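You operate a simulated robot arm through the tools that you are given. There is no shell and no other tool.

You are at the controls of a simulated robot arm. One attempt, no reset.

JOB
Swap the valve clamped in the test rig for ball valve 29.
Fine: bleed to 0.0 before you free the clamp; old valve on the black mat; clamp the new one and leave the bleed open. Set down upright: ball valve.

It is judged by the outcome, as a careful person would: the job done as asked, and still so three seconds after it is handed in. It fails if anything else is knocked over, pushed out of place, dropped, spilled or broken.

ROBOT AND FRAMES
A 6-joint arm with a two-finger parallel gripper, fixed in place. Base frame: the origin is at the foot of the arm, x ahead of it, y to its left, z up. Lengths are in m, angles in rad, forces in N, time in s.
Its first joint turns from -2.897 to 2.897 rad. Payload 3.91 kg.
The TCP is the grasp point between the finger pads, 0.03 m short of the fingertips. In the tool frame z runs along the fingers and y along their closing line. Largest opening 0.11 m; finger width 0.02, thickness 0.01; the body of the gripper, 0.048 by 0.112 m, starts 0.055 m behind the TCP.
Orientation is that of the tool frame in the base frame, as a unit quaternion [x, y, z, w]. With the fingers straight down and closing along the base's y, the tool's x points along the base's -x, its y along +y and its z along -z.

CONTROLS
- The arm moves only by the tool nudge_tool. Its argument "motion" is a list of rows, each an object (a shift or turn left out is 0, a gripper value left out holds the last) with "fingers": the finger opening in m, from 0 to 0.11; "offset": the shift along the base's x, y, z in m, a list of three; "delta_rot": the turn, a rotation vector about the base's x, y, z in rad, a list of three. In form: [{"fingers": fingers, "offset": [dx, dy, dz], "delta_rot": [rx, ry, rz]}, ...]. A call has 1 to 20 rows; each row shifts and turns the commanded pose from where the row before left it. A row lasts 0.2 s, in which the tool goes at most 0.05 m and 0.15 rad; a call with a longer step from one row to the next is refused whole, and so is a gripper value outside its range. A pose out of reach is approached as far as the arm can. The call stops where the force on the tool passes 40 N (or 10 N more than at its start, if that is more) or the arm is blocked; 0.2 s more then pass. Each finger travels about 0.153 m/s and halts on what it meets, pressing with about 40 N; the grip force reading is that of the motor and also rises with nothing between the fingers. The clock runs only during rows and for 0.2 s after the last one: add rows that do not move to give the fingers time. It gives the time, the measured TCP pose, the force on the tool (base axes), the opening and the grip force at its end, in the units of the frame above (readings bear some noise), with the torque about the TCP (base axes, N m) and any sound that the robot's microphone picked up.
- Cameras (640 x 400 px; columns grow to the right, rows downward): "scene" is fixed at [0.0483, 0.5013, 1.3515]; the picture's right is [-0.28, -0.96, 0.00], its down [-0.45, 0.13, -0.89] and it looks along [0.85, -0.25, -0.46] (base axes); focal length 367 px, centre (320, 200). "wrist" rides on the gripper at [0.072, 0.017, -0.103] in the tool frame; the picture's right is [-0.23, 0.97, 0.00], its down [-0.76, -0.18, -0.62] and it looks along [-0.61, -0.14, 0.78] (tool axes); focal length 222 px, centre (320, 200).
- camera(camera): a new picture of that camera. No time passes.
- pixel_to_xyz(camera, pixels): for up to 12 pixels [column, row] of the newest picture of that camera ("zoom" is the newest enlarged one), the place [x, y, z] in the base frame of the surface seen there, good to about 0.002 m, but the place of the scene camera against the robot may be out by one fixed shift of up to 0.012 m in any direction. No time passes.
- enlarge(camera, box): a new picture of the part [left, top, right, bottom] of that camera's present view, enlarged. No time passes.
- hand_in(): hands the job in; it is judged then, once.

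Unless the task says otherwise, let go and move clear before handing in.

The tools are called after ">>>" as a command line: name --argument value ..., lists and objects as JSON in quotes. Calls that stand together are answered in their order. nudge_tool: Moves the arm, as the interface text tells. Its arguments: {"type":"object","properties":{"motion":{"type":"array","items":{"type":"object","properties":{"fingers":{"type":"number"},"offset":{"type":"array","items":{"type":"number"}},"delta_rot":{"type":"array","items":{"type":"number"}}}}}},"required":["motion"]} The other tools are called the same way: camera (camera) takes a picture; pixel_to_xyz (camera, pixels) gives the place of the surface under pixels of a picture; enlarge (camera, box) takes an enlarged picture of a part of a camera's view; hand_in () hands the job in.

At the start:

```text
time: 0.0
eef_pos: [0.5217, 0.1221, 1.0901]
orientation: [0.001, 1.0, 0.0, 0.0]
contact_force: [0.3, 0.0, 0.1]
ft_torque: [-0.02, 0.0, 0.0]
finger_gap: 0.1099
gripper_force: 0.1
```

scene: 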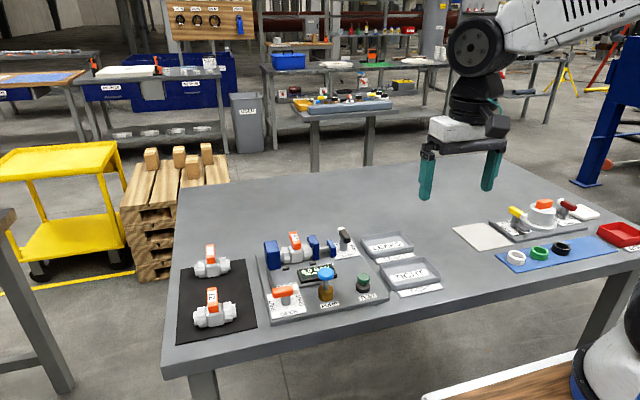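
wrist: 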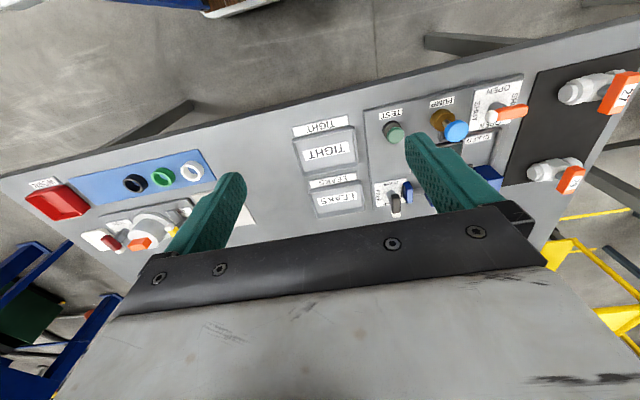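

The scene picture shows the test rig around pixels (265-385, 235-320), with two valves on the black mat at about (212,262) and (213,310). I'll enlarge these areas to read the labels and the rig layout.

>>> enlarge --camera "scene" --box '[160, 220, 400, 370]'

>>> enlarge --camera "wrist" --box '[360, 50, 640, 225]'

>>> enlarge --camera "scene" --box '[440, 180, 640, 305]'

```text
2.67 times, centred on (280, 295) of scene
```

zoom: 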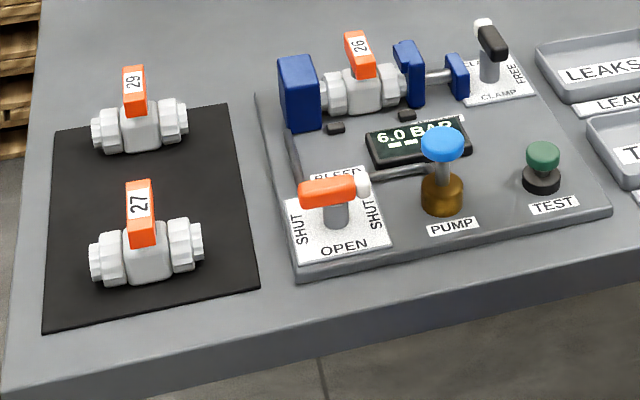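

```text
2.29 times, centred on (500, 138) of wrist
```

zoom: 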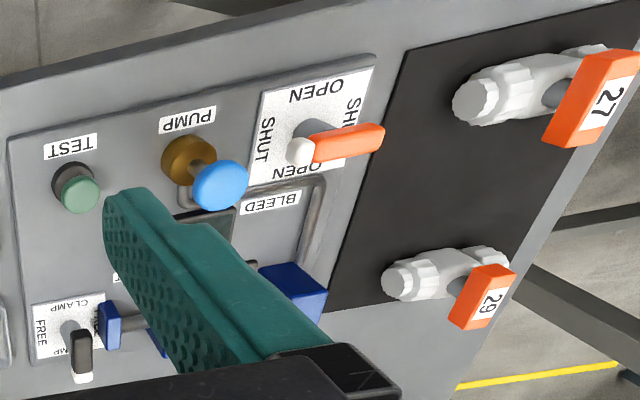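

```text
3.20 times, centred on (540, 242) of scene
```

zoom: 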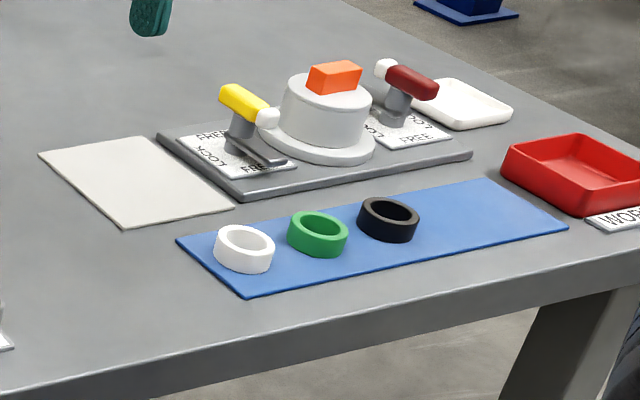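

The gauge reads 6.0 BAR. The bleed lever lies along SHUT, at about (330,190) in the first zoom, the clamp lever is near (490,50), and valve 29 sits at the back of the mat. Next I'll measure positions.

>>> enlarge --camera "scene" --box '[250, 215, 400, 335]'

>>> pixel_to_xyz --camera "scene" --pixels '[[212, 262], [210, 247], [196, 268], [228, 264], [213, 315], [211, 292], [190, 330], [250, 322], [240, 270], [182, 272], [300, 360], [420, 200]]'

>>> pixel_to_xyz --camera "wrist" --pixels '[[570, 178], [540, 170], [573, 160], [566, 172], [497, 117], [518, 112], [490, 116], [455, 130], [392, 210], [396, 203], [408, 190], [385, 135]]'

```text
3.33 times, centred on (325, 275) of scene
```

zoom: 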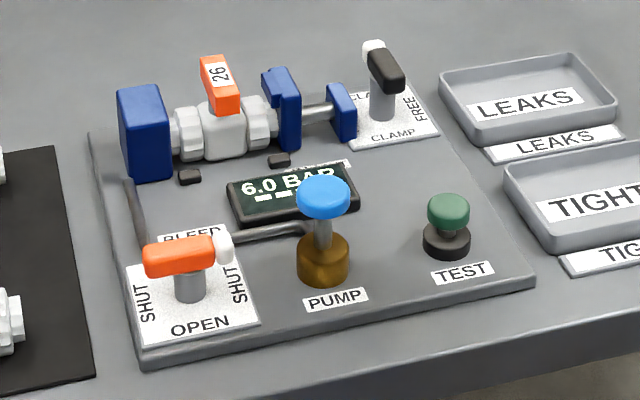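

```text
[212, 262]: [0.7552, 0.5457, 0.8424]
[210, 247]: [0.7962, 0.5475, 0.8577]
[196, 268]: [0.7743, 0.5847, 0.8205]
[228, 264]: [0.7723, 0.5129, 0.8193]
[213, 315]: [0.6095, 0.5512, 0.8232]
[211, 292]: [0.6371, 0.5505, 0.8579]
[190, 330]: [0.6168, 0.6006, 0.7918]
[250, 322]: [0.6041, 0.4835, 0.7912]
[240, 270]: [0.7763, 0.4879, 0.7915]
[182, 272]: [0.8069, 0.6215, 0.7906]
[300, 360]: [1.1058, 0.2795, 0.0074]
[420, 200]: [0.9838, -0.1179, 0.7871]
```

```text
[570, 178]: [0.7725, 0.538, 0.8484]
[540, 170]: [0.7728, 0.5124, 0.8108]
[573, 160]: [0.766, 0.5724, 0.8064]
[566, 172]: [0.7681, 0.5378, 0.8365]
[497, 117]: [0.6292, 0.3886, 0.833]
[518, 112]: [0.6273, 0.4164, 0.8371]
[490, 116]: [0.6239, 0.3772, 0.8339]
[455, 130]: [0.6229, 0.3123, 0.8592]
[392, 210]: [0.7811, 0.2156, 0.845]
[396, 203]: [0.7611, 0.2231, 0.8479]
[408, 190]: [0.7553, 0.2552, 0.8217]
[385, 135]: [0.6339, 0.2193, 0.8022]
```

Table top is at about z 0.787. Valve 29 is near (0.77,0.54) and the bleed lever near (0.627,0.395). I'll move the wrist camera closer to the rig, staying high, for accurate measurements.

>>> nudge_tool --motion '[{"offset": [0.005, 0.04, -0.01]}, {"offset": [0.005, 0.04, -0.01]}, {"offset": [0.005, 0.04, -0.01]}, {"offset": [0.005, 0.04, -0.01]}, {"offset": [0.005, 0.04, -0.01]}, {"offset": [0.005, 0.04, -0.01]}, {"offset": [0.005, 0.04, -0.01]}, {"offset": [0, 0, 0]}, {"offset": [0, 0, 0]}]'

>>> camera --camera "wrist"

>>> camera --camera "scene"

```text
time: 2.0
eef_pos: [0.5576, 0.4044, 1.0178]
orientation: [0.001, 1.0, 0.001, 0.001]
contact_force: [0.1, 0.5, -0.5]
ft_torque: [0.0, -0.02, 0.02]
finger_gap: 0.1103
gripper_force: 0.0
```

```text
taken
```

wrist: 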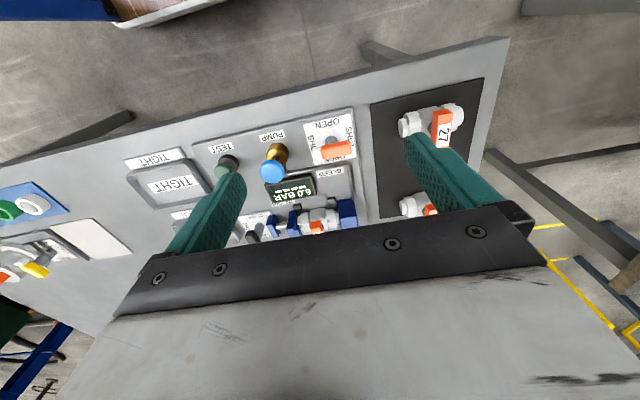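

```text
taken
```

scene: 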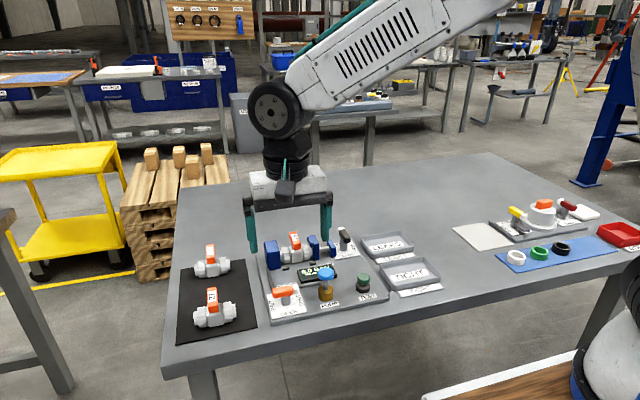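

The wrist camera sees the rig, but the gripper body hides the valves at the back. I'll move forward in x so the rig falls in the upper half of the picture.

>>> nudge_tool --motion '[{"offset": [0.04, -0.005, -0.01]}, {"offset": [0.04, -0.005, -0.01]}, {"offset": [0.04, -0.005, -0.01]}, {"offset": [0, 0, 0]}, {"offset": [0, 0, 0]}]'

>>> camera --camera "wrist"

>>> enlarge --camera "wrist" --box '[180, 30, 480, 220]'

```text
time: 3.2
eef_pos: [0.6739, 0.3867, 0.9903]
orientation: [-0.001, 1.0, 0.001, 0.0]
contact_force: [1.0, -0.3, 0.5]
ft_torque: [0.02, -0.03, -0.02]
finger_gap: 0.1099
gripper_force: 0.1
```

```text
taken
```

wrist: 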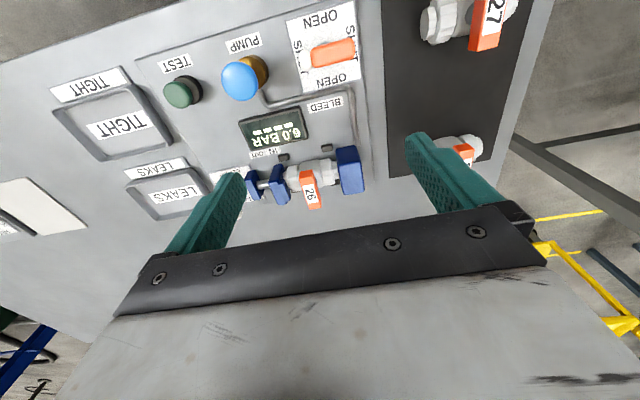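

```text
2.11 times, centred on (330, 125) of wrist
```

zoom: 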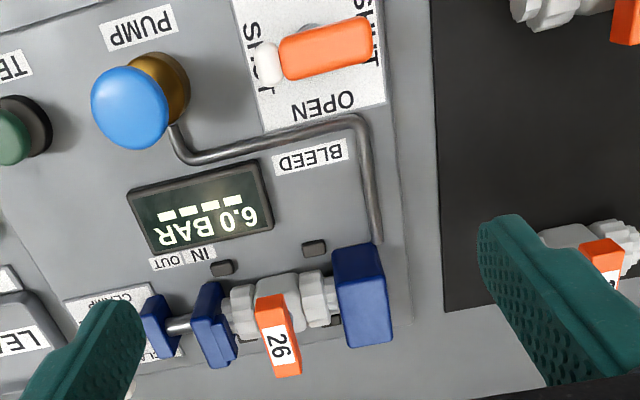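

From here the bleed lever (zoom 270-370, 20-80) and valve 26 with its label are clearly visible. I'll measure the lever, valve, jaws and other features.

>>> pixel_to_xyz --camera "zoom" --pixels '[[268, 62], [288, 55], [325, 48], [365, 38], [308, 25], [255, 130], [385, 103], [236, 5], [290, 80], [365, 60], [280, 30], [320, 75]]'

>>> pixel_to_xyz --camera "zoom" --pixels '[[270, 305], [285, 370], [295, 335], [240, 310], [315, 285], [280, 285], [335, 250], [385, 250], [340, 300], [222, 268], [313, 248], [300, 180]]'

>>> pixel_to_xyz --camera "zoom" --pixels '[[215, 285], [225, 362], [210, 325], [235, 350], [150, 305], [165, 350], [180, 325], [155, 355], [105, 370], [95, 300], [410, 260], [270, 325]]'

```text
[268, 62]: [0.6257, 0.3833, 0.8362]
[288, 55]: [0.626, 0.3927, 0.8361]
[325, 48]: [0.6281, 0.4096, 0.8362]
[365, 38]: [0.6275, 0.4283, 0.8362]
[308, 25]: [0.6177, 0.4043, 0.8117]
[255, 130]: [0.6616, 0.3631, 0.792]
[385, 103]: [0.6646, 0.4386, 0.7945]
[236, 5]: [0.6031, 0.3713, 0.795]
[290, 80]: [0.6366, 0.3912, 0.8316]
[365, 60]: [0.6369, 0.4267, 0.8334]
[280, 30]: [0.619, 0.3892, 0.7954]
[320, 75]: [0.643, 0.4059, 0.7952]
```

```text
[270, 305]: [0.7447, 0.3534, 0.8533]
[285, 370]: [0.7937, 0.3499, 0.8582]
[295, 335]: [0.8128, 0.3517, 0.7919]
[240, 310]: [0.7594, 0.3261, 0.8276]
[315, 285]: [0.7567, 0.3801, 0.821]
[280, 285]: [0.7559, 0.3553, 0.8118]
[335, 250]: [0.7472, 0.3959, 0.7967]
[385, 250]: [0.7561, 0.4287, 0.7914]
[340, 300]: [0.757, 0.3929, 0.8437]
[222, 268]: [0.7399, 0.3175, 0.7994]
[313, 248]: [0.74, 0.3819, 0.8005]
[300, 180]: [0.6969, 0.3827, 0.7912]
```

```text
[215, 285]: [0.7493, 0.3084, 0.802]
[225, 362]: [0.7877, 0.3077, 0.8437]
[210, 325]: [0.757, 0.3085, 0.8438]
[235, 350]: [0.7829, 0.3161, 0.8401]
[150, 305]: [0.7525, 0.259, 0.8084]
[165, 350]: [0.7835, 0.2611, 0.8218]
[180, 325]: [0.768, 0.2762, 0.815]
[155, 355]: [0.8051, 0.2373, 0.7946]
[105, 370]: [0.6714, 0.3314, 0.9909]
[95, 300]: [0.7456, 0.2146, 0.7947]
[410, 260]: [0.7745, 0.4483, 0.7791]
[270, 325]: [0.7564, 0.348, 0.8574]
```

Lever tops are at about z 0.836 and the jaws at about z 0.844. I'll drop to a closer view to get the valve 26 handle and body shape and to read the small labels.

>>> nudge_tool --motion '[{"offset": [0.01, -0.01, -0.03]}, {"offset": [0.005, -0.01, -0.03]}, {"offset": [0, 0, 0]}, {"offset": [0, 0, 0]}]'

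>>> camera --camera "wrist"

>>> enlarge --camera "wrist" --box '[210, 90, 430, 230]'

```text
time: 4.2
eef_pos: [0.6896, 0.3659, 0.9289]
orientation: [0.0, 1.0, 0.0, 0.0]
contact_force: [0.1, -0.6, 0.4]
ft_torque: [0.04, -0.04, 0.01]
finger_gap: 0.1099
gripper_force: 0.1
```

```text
taken
```

wrist: 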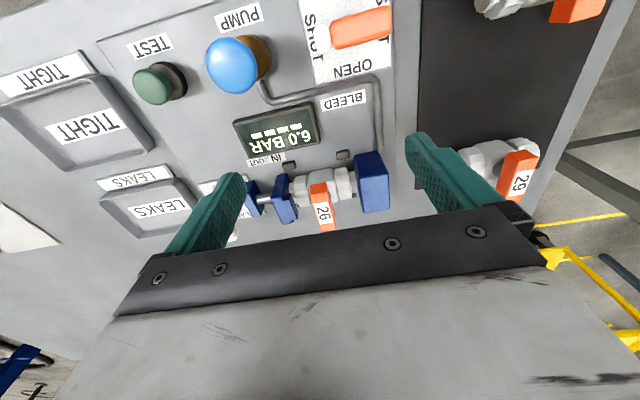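

```text
2.86 times, centred on (320, 160) of wrist
```

zoom: 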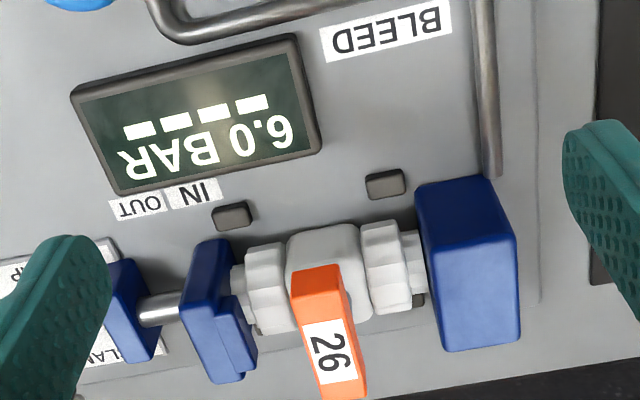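

The valve 26 handle runs along x on top of the body, and small dark stops flank the cradle at zoom (232,215) and (385,183). I'll measure handle edges, body and labels.

>>> pixel_to_xyz --camera "zoom" --pixels '[[293, 275], [340, 266], [318, 395], [362, 392], [325, 330], [300, 300], [310, 245], [350, 235], [265, 285], [385, 265], [420, 300], [255, 330]]'

>>> pixel_to_xyz --camera "zoom" --pixels '[[432, 240], [510, 235], [450, 345], [515, 330], [190, 280], [222, 270], [215, 375], [248, 345], [195, 193], [135, 205], [238, 290], [410, 260]]'

>>> enlarge --camera "wrist" --box '[430, 110, 590, 220]'

```text
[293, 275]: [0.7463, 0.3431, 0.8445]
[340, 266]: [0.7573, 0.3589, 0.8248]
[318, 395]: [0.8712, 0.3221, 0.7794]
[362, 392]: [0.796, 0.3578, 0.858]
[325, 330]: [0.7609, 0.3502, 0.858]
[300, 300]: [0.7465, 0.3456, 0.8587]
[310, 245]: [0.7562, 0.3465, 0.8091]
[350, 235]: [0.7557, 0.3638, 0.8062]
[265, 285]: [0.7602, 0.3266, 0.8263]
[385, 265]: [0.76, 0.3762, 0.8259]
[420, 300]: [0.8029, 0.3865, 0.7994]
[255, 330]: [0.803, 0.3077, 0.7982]
```

```text
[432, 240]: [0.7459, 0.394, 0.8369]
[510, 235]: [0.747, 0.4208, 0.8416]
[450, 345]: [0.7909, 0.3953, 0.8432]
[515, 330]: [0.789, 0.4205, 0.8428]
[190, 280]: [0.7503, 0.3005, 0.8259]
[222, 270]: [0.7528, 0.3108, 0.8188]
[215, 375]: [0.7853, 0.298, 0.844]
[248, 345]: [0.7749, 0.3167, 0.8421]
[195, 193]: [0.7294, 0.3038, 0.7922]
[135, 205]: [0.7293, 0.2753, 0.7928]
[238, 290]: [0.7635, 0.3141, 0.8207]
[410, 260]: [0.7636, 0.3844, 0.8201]
```

```text
3.64 times, centred on (510, 165) of wrist
```

zoom: 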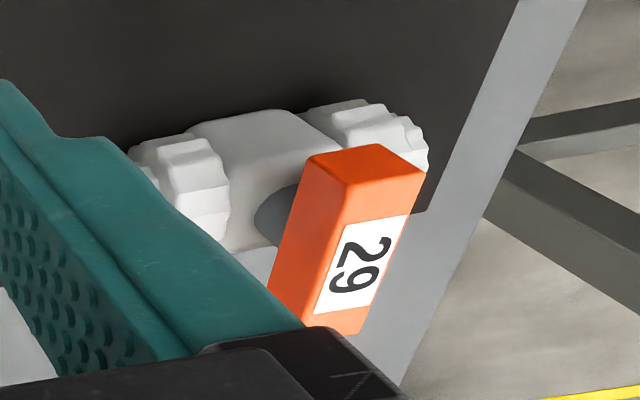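

Key geometry: the bleed pivot is at about (0.627,0.405), with its lever top at z 0.836 and lying along y. The valve 26 handle is centred at about (0.771,0.351) with top z 0.858. I'll turn the tool 90° over the bleed lever so the fingers straddle it along x.

>>> nudge_tool --motion '[{"fingers": 0.05, "offset": [-0.006, 0.004, 0], "delta_rot": [0, 0, -0.1428]}, {"offset": [-0.006, 0.004, 0], "delta_rot": [0, 0, -0.1428]}, {"offset": [-0.006, 0.004, 0], "delta_rot": [0, 0, -0.1428]}, {"offset": [-0.006, 0.004, 0], "delta_rot": [0, 0, -0.1428]}, {"offset": [-0.006, 0.004, 0], "delta_rot": [0, 0, -0.1428]}, {"offset": [-0.006, 0.004, 0], "delta_rot": [0, 0, -0.1428]}, {"offset": [-0.006, 0.004, 0], "delta_rot": [0, 0, -0.1428]}, {"offset": [-0.006, 0.004, 0], "delta_rot": [0, 0, -0.1428]}, {"offset": [-0.006, 0.003, 0], "delta_rot": [0, 0, -0.1428]}, {"offset": [-0.006, 0.002, 0], "delta_rot": [0, 0, -0.1428]}, {"offset": [-0.0026, 0.002, 0], "delta_rot": [0, 0, -0.1428]}, {"offset": [0, 0, 0]}, {"offset": [0, 0, 0]}]'

>>> camera --camera "wrist"

>>> camera --camera "scene"

```text
time: 7.0
eef_pos: [0.6276, 0.4057, 0.9309]
orientation: [0.707, 0.707, 0.0, 0.0]
contact_force: [-0.1, 0.4, 0.0]
ft_torque: [0.0, 0.01, 0.01]
finger_gap: 0.0501
gripper_force: 0.0
```

```text
taken
```

wrist: 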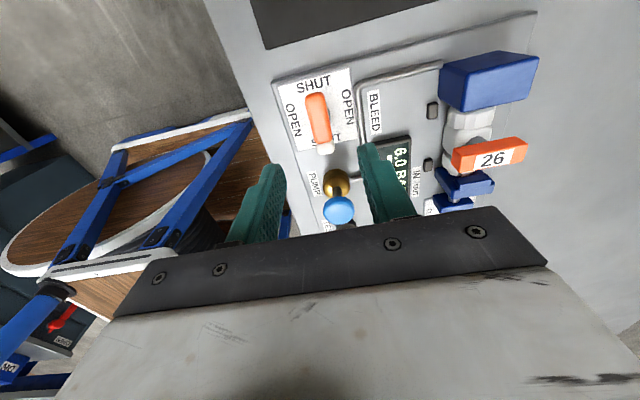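

```text
taken
```

scene: 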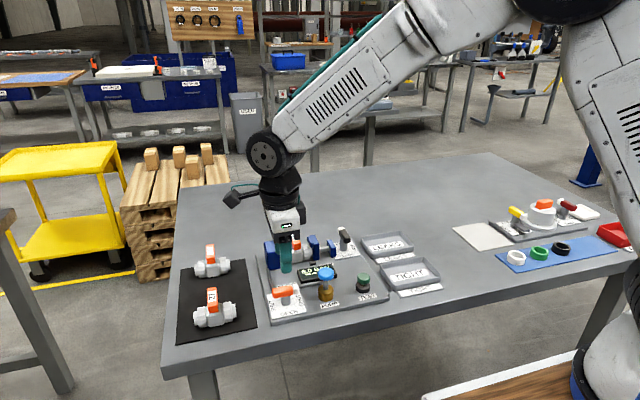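

The tool is now turned and sits above the bleed lever, which shows at (318,118) with its white tip at (326,148). I'll refine the lever's pivot and extent from this view.

>>> enlarge --camera "wrist" --box '[260, 50, 460, 175]'

```text
3.20 times, centred on (360, 112) of wrist
```

zoom: 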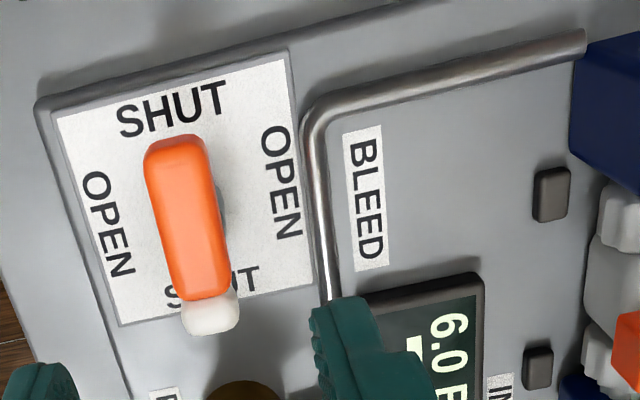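

>>> pixel_to_xyz --camera "zoom" --pixels '[[175, 150], [150, 180], [205, 170], [190, 230], [168, 270], [222, 265], [200, 290], [210, 320], [222, 200], [60, 120], [285, 55], [120, 320]]'

```text
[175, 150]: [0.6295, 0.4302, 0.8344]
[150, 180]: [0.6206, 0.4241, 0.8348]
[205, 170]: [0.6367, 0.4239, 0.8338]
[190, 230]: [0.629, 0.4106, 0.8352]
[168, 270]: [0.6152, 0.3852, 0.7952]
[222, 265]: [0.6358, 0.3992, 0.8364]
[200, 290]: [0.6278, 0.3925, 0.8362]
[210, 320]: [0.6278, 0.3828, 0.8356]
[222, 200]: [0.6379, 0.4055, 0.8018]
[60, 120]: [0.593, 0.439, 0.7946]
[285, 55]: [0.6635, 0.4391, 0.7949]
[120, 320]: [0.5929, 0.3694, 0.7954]
```

The bleed plate is centred at (0.628,0.404), so that is the pivot. I'll descend with the fingers straddling the lever to TCP z of about 0.842 and close.

>>> nudge_tool --motion '[{"offset": [0.0004, -0.0017, -0.03]}, {"offset": [0, 0, -0.03]}, {"offset": [0, 0, -0.028]}, {"offset": [0, 0, 0]}, {"offset": [0, 0, 0]}]'

>>> camera --camera "wrist"

```text
time: 8.2
eef_pos: [0.6282, 0.4049, 0.8439]
orientation: [0.707, 0.707, 0.0, 0.0]
contact_force: [-0.4, 0.9, 0.4]
ft_torque: [-0.01, 0.01, 0.01]
finger_gap: 0.0498
gripper_force: 0.0
```

```text
taken
```

wrist: 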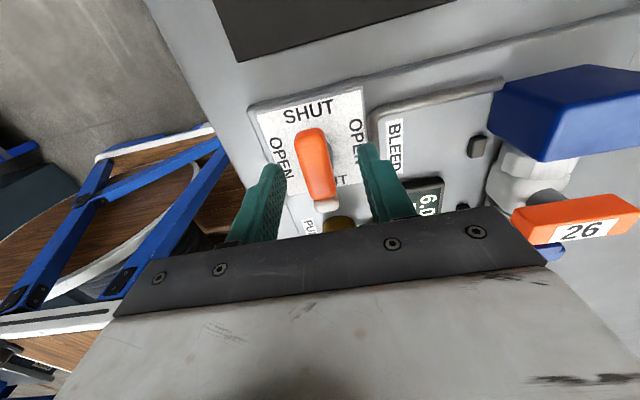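

The lever sits between the fingers and no contact force shows. I'll close on it.

>>> nudge_tool --motion '[{"fingers": 0.0}, {"fingers": 0.0}, {"fingers": 0.0}]'

```text
time: 9.0
eef_pos: [0.6286, 0.4047, 0.8445]
orientation: [0.707, 0.707, -0.001, 0.0]
contact_force: [-12.6, -1.0, 0.4]
ft_torque: [0.02, 0.28, 0.0]
finger_gap: 0.0196
gripper_force: 45.3
```

The grip has halted on the lever at a gap of 0.0196. I'll turn it a little counterclockwise first to see which way it moves.

>>> nudge_tool --motion '[{"delta_rot": [0, 0, 0.08]}, {"delta_rot": [0, 0, 0.08]}, {"delta_rot": [0, 0, 0.08]}]'

>>> camera --camera "wrist"

>>> enlarge --camera "scene" --box '[250, 215, 400, 335]'

```text
time: 9.8
eef_pos: [0.6295, 0.4052, 0.8443]
orientation: [0.616, 0.788, 0.001, 0.001]
contact_force: [-17.2, 5.5, 11.6]
ft_torque: [-0.62, 0.52, 0.03]
finger_gap: 0.0196
gripper_force: 44.7
```

```text
taken
```

wrist: 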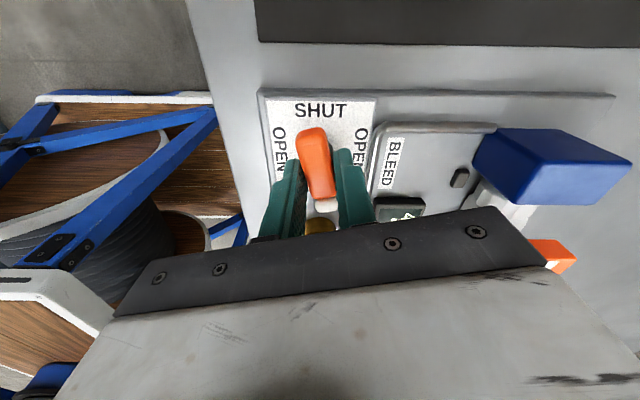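

```text
3.33 times, centred on (325, 275) of scene
```

zoom: 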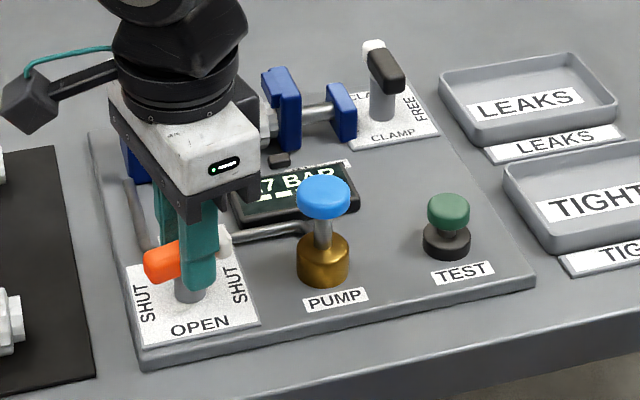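

The lever turns with the tool and the gauge is already falling (it now ends in ".7"). I'll continue counterclockwise in small batches.

>>> nudge_tool --motion '[{"delta_rot": [0, 0, 0.08]}, {"delta_rot": [0, 0, 0.08]}, {"delta_rot": [0, 0, 0.08]}, {"delta_rot": [0, 0, 0.08]}]'

>>> enlarge --camera "scene" --box '[250, 215, 400, 335]'

```text
time: 10.8
eef_pos: [0.6286, 0.4047, 0.8443]
orientation: [0.483, 0.876, 0.001, 0.0]
contact_force: [-21.1, 13.5, 14.1]
ft_torque: [1.01, 1.11, -0.02]
finger_gap: 0.0196
gripper_force: 45.0
```

```text
3.33 times, centred on (325, 275) of scene
```

zoom: 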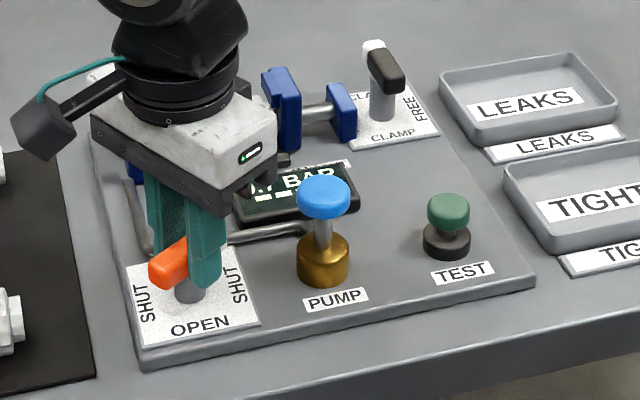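

The lever is about halfway and the force has grown to about 29 N, so the tool is slightly off the pivot axis. I'll ease the pose a bit along the force direction and check.

>>> nudge_tool --motion '[{"offset": [-0.001, 0.0006, 0.0006]}]'

```text
time: 11.2
eef_pos: [0.6275, 0.4041, 0.844]
orientation: [0.484, 0.875, 0.0, 0.0]
contact_force: [-20.0, 8.0, 15.6]
ft_torque: [0.66, 0.9, -0.01]
finger_gap: 0.0198
gripper_force: 45.3
```

>>> nudge_tool --motion '[{"offset": [-0.002, 0.001, 0.001]}]'

```text
time: 11.6
eef_pos: [0.6277, 0.4049, 0.8452]
orientation: [0.484, 0.875, 0.0, 0.001]
contact_force: [0.3, 2.3, 5.5]
ft_torque: [0.34, 0.29, -0.02]
finger_gap: 0.0192
gripper_force: 45.2
```

The force is now near zero, so the tool is on the pivot axis. I'll continue turning the remaining angle (about 1.0 rad).

>>> nudge_tool --motion '[{"delta_rot": [0, 0, 0.1]}, {"delta_rot": [0, 0, 0.1]}, {"delta_rot": [0, 0, 0.1]}, {"delta_rot": [0, 0, 0.1]}, {"delta_rot": [0, 0, 0.1]}]'

>>> enlarge --camera "scene" --box '[250, 215, 400, 335]'

```text
time: 12.8
eef_pos: [0.6272, 0.4056, 0.845]
orientation: [0.252, 0.968, 0.001, 0.0]
contact_force: [34.6, -18.7, 0.0]
ft_torque: [-0.66, -0.98, 0.06]
finger_gap: 0.0198
gripper_force: 44.3
```

```text
3.33 times, centred on (325, 275) of scene
```

zoom: 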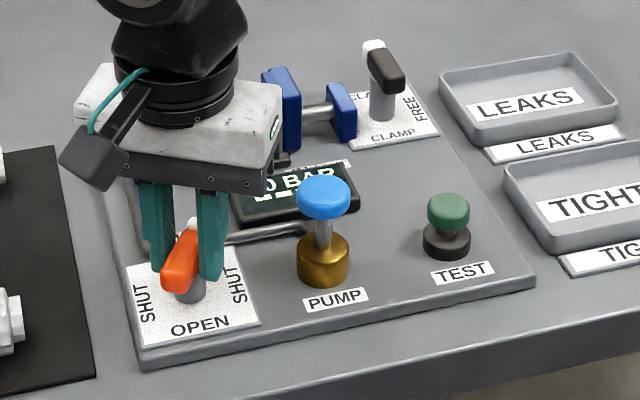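

The lever is at about 61°, the gauge appears to end in "0", and the side force has climbed to 39 N. I'll recentre along the force and recheck before finishing the turn.

>>> nudge_tool --motion '[{"offset": [0.0015, -0.0008, 0]}]'

```text
time: 13.2
eef_pos: [0.6272, 0.4056, 0.844]
orientation: [0.252, 0.968, -0.001, 0.0]
contact_force: [29.1, -13.7, 1.1]
ft_torque: [-0.85, -1.25, 0.0]
finger_gap: 0.0195
gripper_force: 44.7
```

>>> nudge_tool --motion '[{"offset": [0.0015, -0.001, 0]}]'

```text
time: 13.6
eef_pos: [0.6264, 0.4049, 0.844]
orientation: [0.252, 0.968, -0.001, -0.001]
contact_force: [8.3, -6.8, 12.0]
ft_torque: [-0.53, -0.56, 0.02]
finger_gap: 0.0197
gripper_force: 45.2
```

>>> nudge_tool --motion '[{"offset": [0.0005, -0.0003, 0], "delta_rot": [0, 0, 0.09]}, {"delta_rot": [0, 0, 0.09]}, {"delta_rot": [0, 0, 0.09]}]'

```text
time: 14.4
eef_pos: [0.6262, 0.4061, 0.845]
orientation: [0.119, 0.993, 0.0, -0.001]
contact_force: [-23.3, 24.1, 3.3]
ft_torque: [0.73, 1.54, 0.01]
finger_gap: 0.0197
gripper_force: 45.3
```

>>> nudge_tool --motion '[{"offset": [-0.001, 0.001, 0]}, {"offset": [0, 0, 0]}]'

>>> enlarge --camera "scene" --box '[250, 215, 400, 335]'

>>> camera --camera "wrist"

```text
time: 15.0
eef_pos: [0.6265, 0.4057, 0.844]
orientation: [0.12, 0.993, -0.001, 0.001]
contact_force: [-28.2, 14.0, 5.8]
ft_torque: [0.45, 1.28, 0.01]
finger_gap: 0.0197
gripper_force: 45.3
```

```text
3.33 times, centred on (325, 275) of scene
```

zoom: 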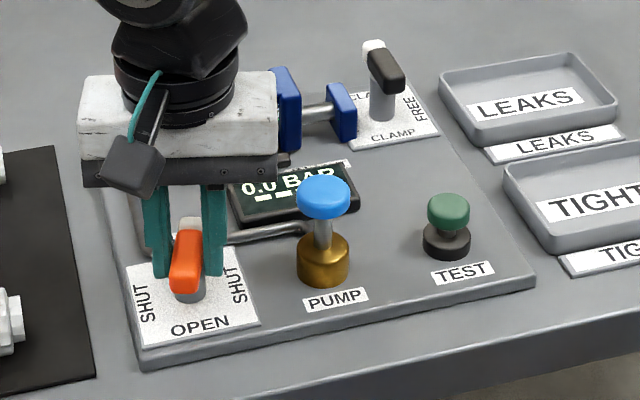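

```text
taken
```

wrist: 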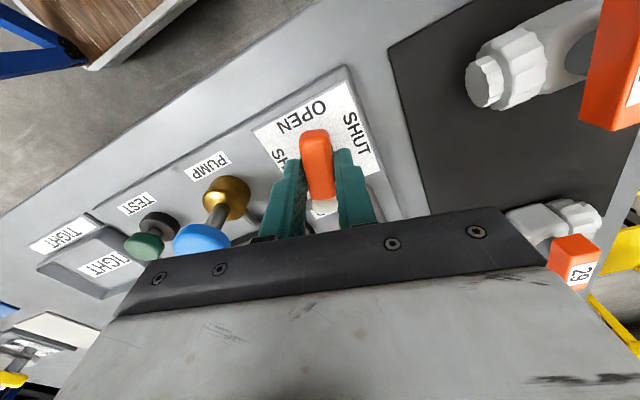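

The gauge reads 0.0 BAR with the lever at about 76°. I'll ease the side load and finish the turn to line up with OPEN.

>>> nudge_tool --motion '[{"offset": [-0.0015, 0.0005, 0]}, {"offset": [0, 0, 0]}]'

```text
time: 15.6
eef_pos: [0.6272, 0.4054, 0.8443]
orientation: [0.121, 0.993, -0.001, 0.0]
contact_force: [-16.4, 7.4, -2.1]
ft_torque: [0.21, 0.63, 0.01]
finger_gap: 0.0199
gripper_force: 44.8
```

>>> nudge_tool --motion '[{"offset": [-0.001, 0.0004, 0], "delta_rot": [0, 0, 0.06]}, {"delta_rot": [0, 0, 0.06]}, {"delta_rot": [0, 0, 0.06]}, {"delta_rot": [0, 0, 0.06]}]'

>>> enlarge --camera "scene" --box '[250, 215, 400, 335]'

```text
time: 16.6
eef_pos: [0.627, 0.4047, 0.8444]
orientation: [0.0, 1.0, -0.001, 0.0]
contact_force: [6.3, -16.2, -8.9]
ft_torque: [-0.42, -1.35, -0.02]
finger_gap: 0.0199
gripper_force: 45.1
```

```text
3.33 times, centred on (325, 275) of scene
```

zoom: 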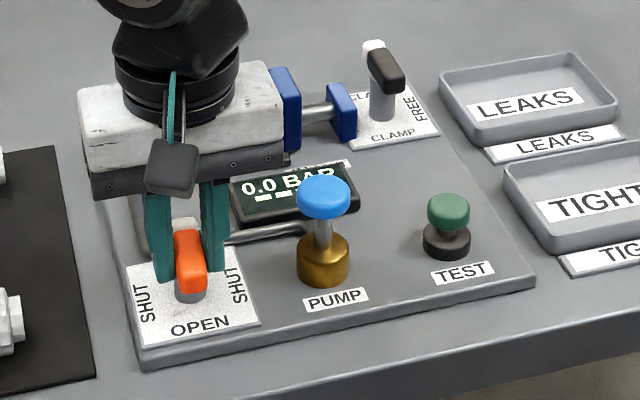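

The bleed lever is now along x (OPEN) and the gauge reads 0.0 BAR. I'll let go and rise clear.

>>> nudge_tool --motion '[{"fingers": 0.05}, {"fingers": 0.05}, {"offset": [0, 0, 0.03]}, {"offset": [0, 0, 0.04]}, {"offset": [0, 0, 0.04]}, {"offset": [0, 0, 0]}]'

>>> camera --camera "wrist"

>>> enlarge --camera "scene" --box '[250, 215, 400, 335]'

```text
time: 18.0
eef_pos: [0.6277, 0.4051, 0.9548]
orientation: [0.001, 1.0, 0.0, -0.001]
contact_force: [-0.2, 0.8, 0.0]
ft_torque: [0.0, 0.02, 0.04]
finger_gap: 0.0502
gripper_force: 0.0
```

```text
taken
```

wrist: 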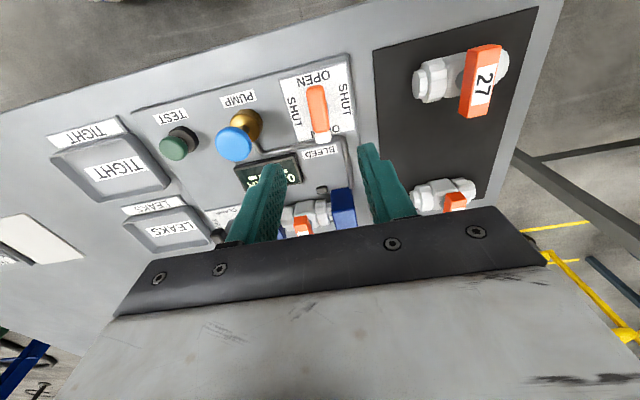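

```text
3.33 times, centred on (325, 275) of scene
```

zoom: 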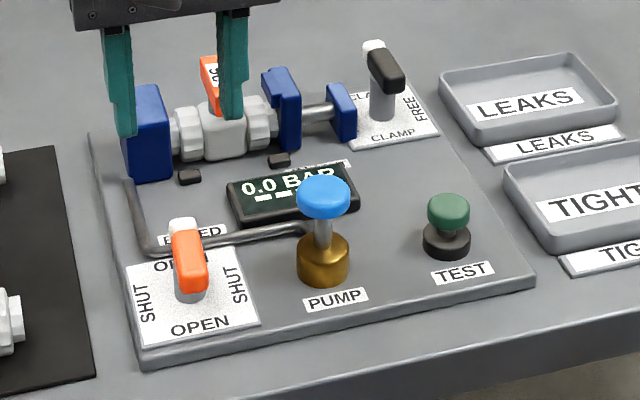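

The bleed is open with a 0.0 BAR reading. Next I'll move over to look at the clamp lever (around x 0.77, y 0.215).

>>> nudge_tool --motion '[{"offset": [0.018, -0.036, 0.005]}, {"offset": [0.018, -0.036, 0.005]}, {"offset": [0.018, -0.036, 0.005]}, {"offset": [0.018, -0.036, 0.005]}, {"offset": [0.018, -0.036, 0.005]}, {"offset": [0, 0, 0]}, {"offset": [0, 0, 0]}]'

>>> camera --camera "wrist"

>>> enlarge --camera "wrist" --box '[240, 70, 480, 220]'

```text
time: 19.6
eef_pos: [0.7164, 0.2259, 0.9772]
orientation: [0.0, 1.0, 0.0, 0.0]
contact_force: [0.3, 0.0, 0.8]
ft_torque: [0.04, -0.01, 0.0]
finger_gap: 0.0501
gripper_force: 0.1
```

```text
taken
```

wrist: 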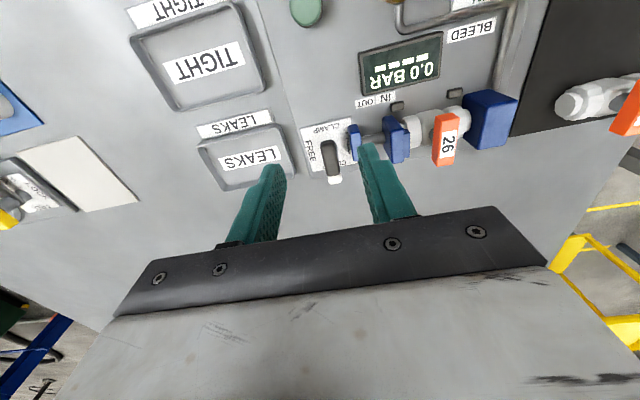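

```text
2.67 times, centred on (360, 145) of wrist
```

zoom: 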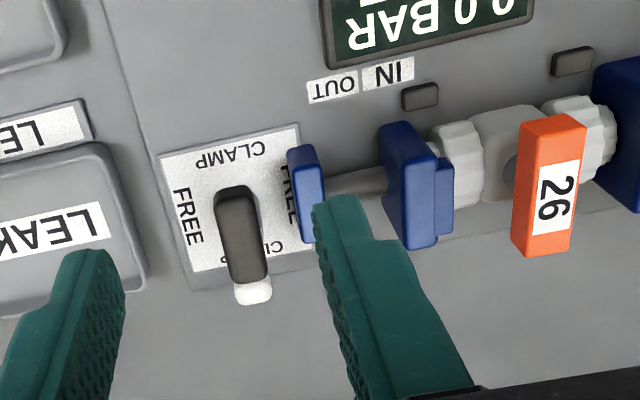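

>>> pixel_to_xyz --camera "zoom" --pixels '[[158, 157], [298, 125], [193, 287], [235, 190], [255, 205], [245, 275], [225, 235], [262, 235], [253, 295], [305, 195], [252, 293], [318, 170]]'

>>> pixel_to_xyz --camera "zoom" --pixels '[[543, 135], [540, 235], [520, 130], [575, 130], [515, 250], [570, 250], [555, 165], [405, 165], [447, 190], [345, 70], [300, 235], [312, 150]]'

```text
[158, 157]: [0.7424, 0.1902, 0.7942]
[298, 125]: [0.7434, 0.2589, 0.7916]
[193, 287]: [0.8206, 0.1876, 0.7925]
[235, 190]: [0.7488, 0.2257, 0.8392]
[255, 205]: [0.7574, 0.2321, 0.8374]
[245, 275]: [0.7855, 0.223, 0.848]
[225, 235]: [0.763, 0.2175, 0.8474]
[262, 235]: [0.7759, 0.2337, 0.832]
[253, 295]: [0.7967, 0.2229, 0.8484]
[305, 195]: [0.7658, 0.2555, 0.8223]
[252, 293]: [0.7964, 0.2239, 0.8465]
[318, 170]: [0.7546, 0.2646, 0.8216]
```

```text
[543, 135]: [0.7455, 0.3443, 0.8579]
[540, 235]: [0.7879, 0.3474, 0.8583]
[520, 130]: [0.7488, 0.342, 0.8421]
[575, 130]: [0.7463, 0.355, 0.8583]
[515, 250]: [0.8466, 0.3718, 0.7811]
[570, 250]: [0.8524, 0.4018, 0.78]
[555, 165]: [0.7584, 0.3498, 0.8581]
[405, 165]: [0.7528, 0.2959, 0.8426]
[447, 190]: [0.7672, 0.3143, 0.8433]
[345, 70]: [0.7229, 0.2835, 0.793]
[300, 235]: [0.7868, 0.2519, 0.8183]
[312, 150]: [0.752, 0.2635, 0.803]
```

The clamp plate centre works out to about (0.777, 0.2245), with lever top at z 0.848. I'll move over it, stop just above, and check the alignment.

>>> nudge_tool --motion '[{"fingers": 0.04, "offset": [0.03, -0.0007, -0.02]}, {"offset": [0.03, -0.0007, -0.03]}, {"offset": [0, 0, -0.03]}, {"offset": [0, 0, 0]}, {"offset": [0, 0, 0]}]'

>>> camera --camera "wrist"

>>> enlarge --camera "scene" --box '[270, 190, 420, 290]'

```text
time: 20.8
eef_pos: [0.7755, 0.2245, 0.8994]
orientation: [0.001, 1.0, -0.001, 0.0]
contact_force: [0.3, 0.1, 0.7]
ft_torque: [-0.02, 0.03, 0.01]
finger_gap: 0.0401
gripper_force: 0.1
```

```text
taken
```

wrist: 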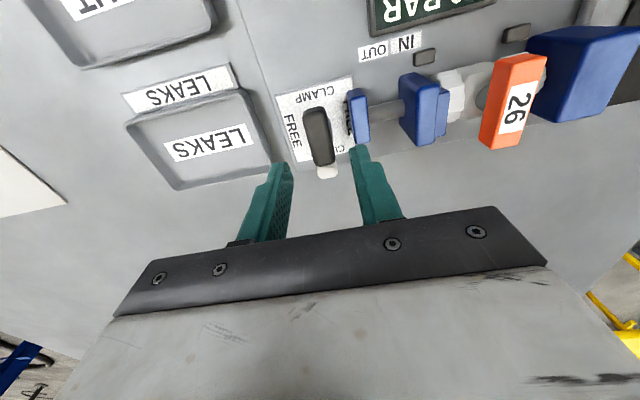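

```text
4.00 times, centred on (345, 240) of scene
```

zoom: 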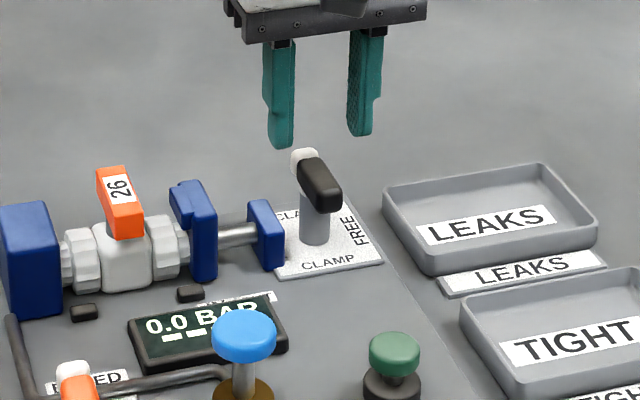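

>>> enlarge --camera "wrist" --box '[260, 65, 400, 190]'

```text
3.20 times, centred on (330, 128) of wrist
```

zoom: 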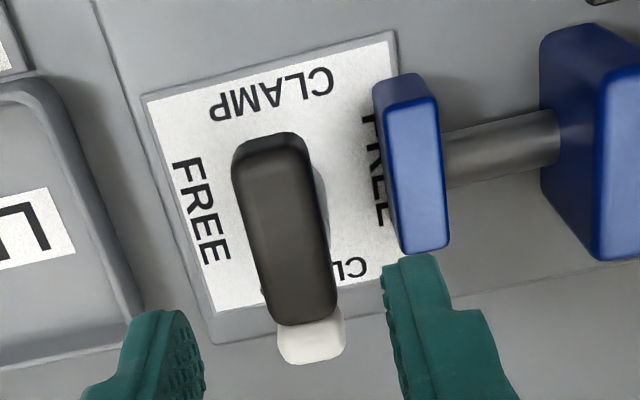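

>>> pixel_to_xyz --camera "zoom" --pixels '[[142, 97], [392, 35], [215, 308], [242, 180], [300, 172], [262, 310], [330, 290], [285, 240], [315, 345], [322, 200], [385, 90], [405, 245]]'

```text
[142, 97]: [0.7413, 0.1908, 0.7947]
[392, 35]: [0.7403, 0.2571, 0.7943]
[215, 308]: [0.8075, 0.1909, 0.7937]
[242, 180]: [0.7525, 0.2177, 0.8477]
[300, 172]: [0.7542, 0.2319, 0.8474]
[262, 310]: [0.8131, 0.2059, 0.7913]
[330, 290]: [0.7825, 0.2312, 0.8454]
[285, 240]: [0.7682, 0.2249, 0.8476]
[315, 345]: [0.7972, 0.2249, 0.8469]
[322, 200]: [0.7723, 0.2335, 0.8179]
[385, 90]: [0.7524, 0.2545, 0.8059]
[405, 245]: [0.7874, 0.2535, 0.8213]
```

The tool is centred over the clamp pivot at (0.7755, 0.2245). I'll descend to z of about 0.857 and close on the lever.

>>> nudge_tool --motion '[{"fingers": 0.036, "offset": [0, 0, -0.022]}, {"offset": [0, 0, -0.02]}, {"offset": [0, 0, 0]}, {"fingers": 0.0}, {"fingers": 0.0}, {"fingers": 0.0}]'

```text
time: 22.2
eef_pos: [0.7766, 0.2243, 0.8576]
orientation: [0.0, 1.0, 0.0, -0.001]
contact_force: [1.7, 9.4, -5.8]
ft_torque: [0.22, -0.51, -0.01]
finger_gap: 0.0195
gripper_force: 45.0
```

Gripped at gap 0.0195. I'll test a small counterclockwise turn and watch the torque, the jaw and the lever.

>>> nudge_tool --motion '[{"delta_rot": [0, 0, 0.06]}, {"delta_rot": [0, 0, 0.06]}, {"delta_rot": [0, 0, 0.06]}]'

>>> camera --camera "wrist"

>>> enlarge --camera "scene" --box '[250, 190, 400, 290]'

```text
time: 23.0
eef_pos: [0.7764, 0.2251, 0.8577]
orientation: [-0.089, 0.996, 0.0, 0.002]
contact_force: [8.0, 16.2, 10.8]
ft_torque: [0.27, 0.1, -1.48]
finger_gap: 0.0211
gripper_force: 45.0
```

```text
taken
```

wrist: 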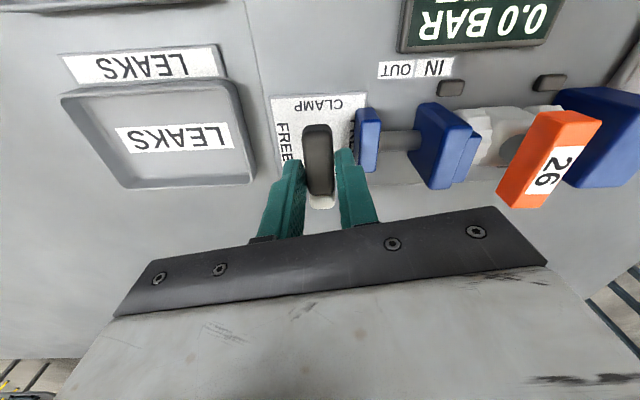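

```text
4.00 times, centred on (325, 240) of scene
```

zoom: 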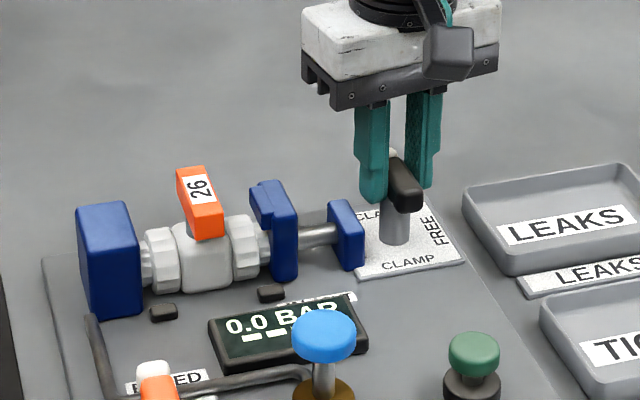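

Torque jumped to -1.48 N·m and the gap widened while the lever stayed put, so counterclockwise is against its stop. I'll reverse to clockwise.

>>> nudge_tool --motion '[{"delta_rot": [0, 0, -0.06]}, {"delta_rot": [0, 0, -0.06]}, {"delta_rot": [0, 0, -0.06]}, {"delta_rot": [0, 0, -0.06]}, {"delta_rot": [0, 0, -0.06]}, {"delta_rot": [0, 0, -0.06]}]'

>>> camera --camera "wrist"

>>> enlarge --camera "scene" --box '[250, 190, 400, 290]'

```text
time: 24.4
eef_pos: [0.7758, 0.2241, 0.8589]
orientation: [0.09, 0.996, 0.0, 0.001]
contact_force: [9.8, 14.1, 13.8]
ft_torque: [0.19, -1.45, -0.03]
finger_gap: 0.0199
gripper_force: 44.5
```

```text
taken
```

wrist: 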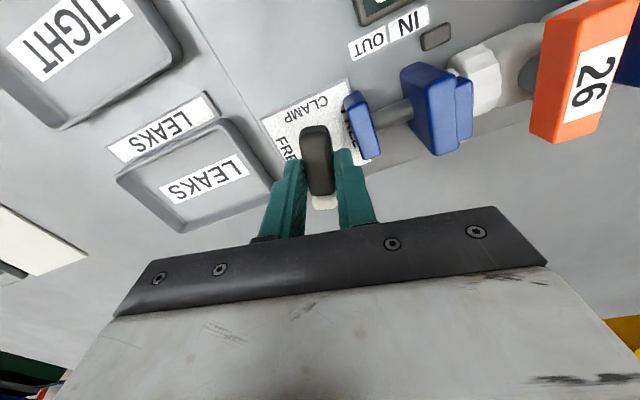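

```text
4.00 times, centred on (325, 240) of scene
```

zoom: 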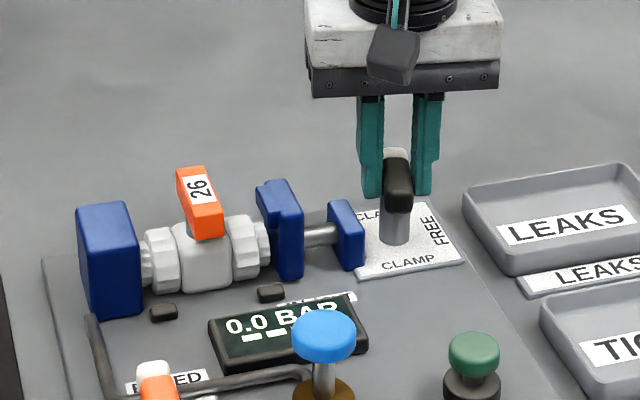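

Clockwise works: the lever follows and the moving jaw is starting to back off. I'll continue with small recentring.

>>> nudge_tool --motion '[{"offset": [0.0006, 0.001, 0.0008]}, {"delta_rot": [0, 0, -0.09]}, {"delta_rot": [0, 0, -0.09]}, {"delta_rot": [0, 0, -0.09]}]'

```text
time: 25.4
eef_pos: [0.7768, 0.2247, 0.8588]
orientation: [0.224, 0.974, 0.0, 0.0]
contact_force: [3.3, 7.4, 12.7]
ft_torque: [0.72, 1.06, 0.01]
finger_gap: 0.0197
gripper_force: 45.5
```

>>> nudge_tool --motion '[{"delta_rot": [0, 0, -0.09]}, {"delta_rot": [0, 0, -0.09]}, {"delta_rot": [0, 0, -0.09]}, {"delta_rot": [0, 0, -0.09]}]'

>>> enlarge --camera "scene" --box '[250, 190, 400, 290]'

```text
time: 26.4
eef_pos: [0.7756, 0.2249, 0.8597]
orientation: [0.395, 0.919, -0.001, 0.0]
contact_force: [-7.6, -2.1, 10.1]
ft_torque: [0.38, 0.57, 0.0]
finger_gap: 0.0196
gripper_force: 44.8
```

```text
4.00 times, centred on (325, 240) of scene
```

zoom: 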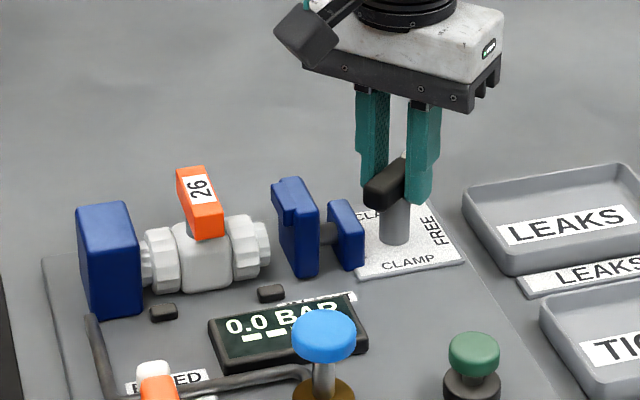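

The jaw has left the valve, which stays upright on the cradle. I'll continue to the FREE end.

>>> nudge_tool --motion '[{"delta_rot": [0, 0, -0.09]}, {"delta_rot": [0, 0, -0.09]}, {"delta_rot": [0, 0, -0.09]}, {"delta_rot": [0, 0, -0.09]}]'

```text
time: 27.4
eef_pos: [0.776, 0.2243, 0.8593]
orientation: [0.554, 0.833, 0.0, 0.0]
contact_force: [-5.4, -8.7, 13.5]
ft_torque: [-0.35, 0.13, -0.05]
finger_gap: 0.0196
gripper_force: 44.6
```

>>> nudge_tool --motion '[{"delta_rot": [0, 0, -0.1]}, {"delta_rot": [0, 0, -0.1]}, {"delta_rot": [0, 0, -0.1]}, {"delta_rot": [0, 0, -0.1]}]'

>>> enlarge --camera "scene" --box '[250, 190, 400, 290]'

>>> camera --camera "wrist"

```text
time: 28.4
eef_pos: [0.7754, 0.2252, 0.8582]
orientation: [0.707, 0.707, 0.0, 0.0]
contact_force: [-10.3, -13.6, 14.1]
ft_torque: [-0.46, 0.19, 0.29]
finger_gap: 0.0196
gripper_force: 44.8
```

```text
4.00 times, centred on (325, 240) of scene
```

zoom: 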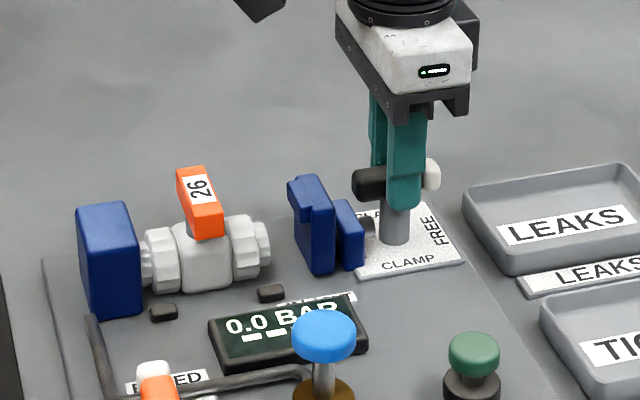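

```text
taken
```

wrist: 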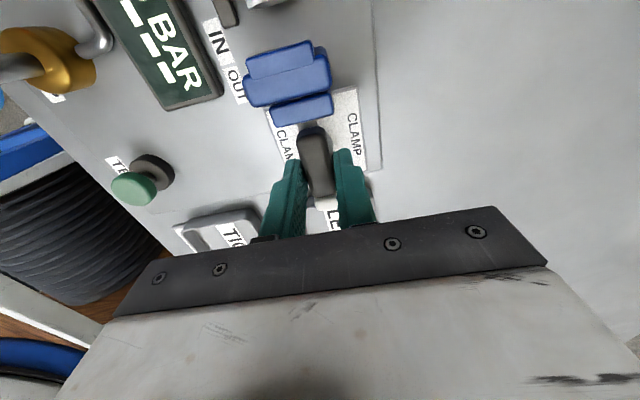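

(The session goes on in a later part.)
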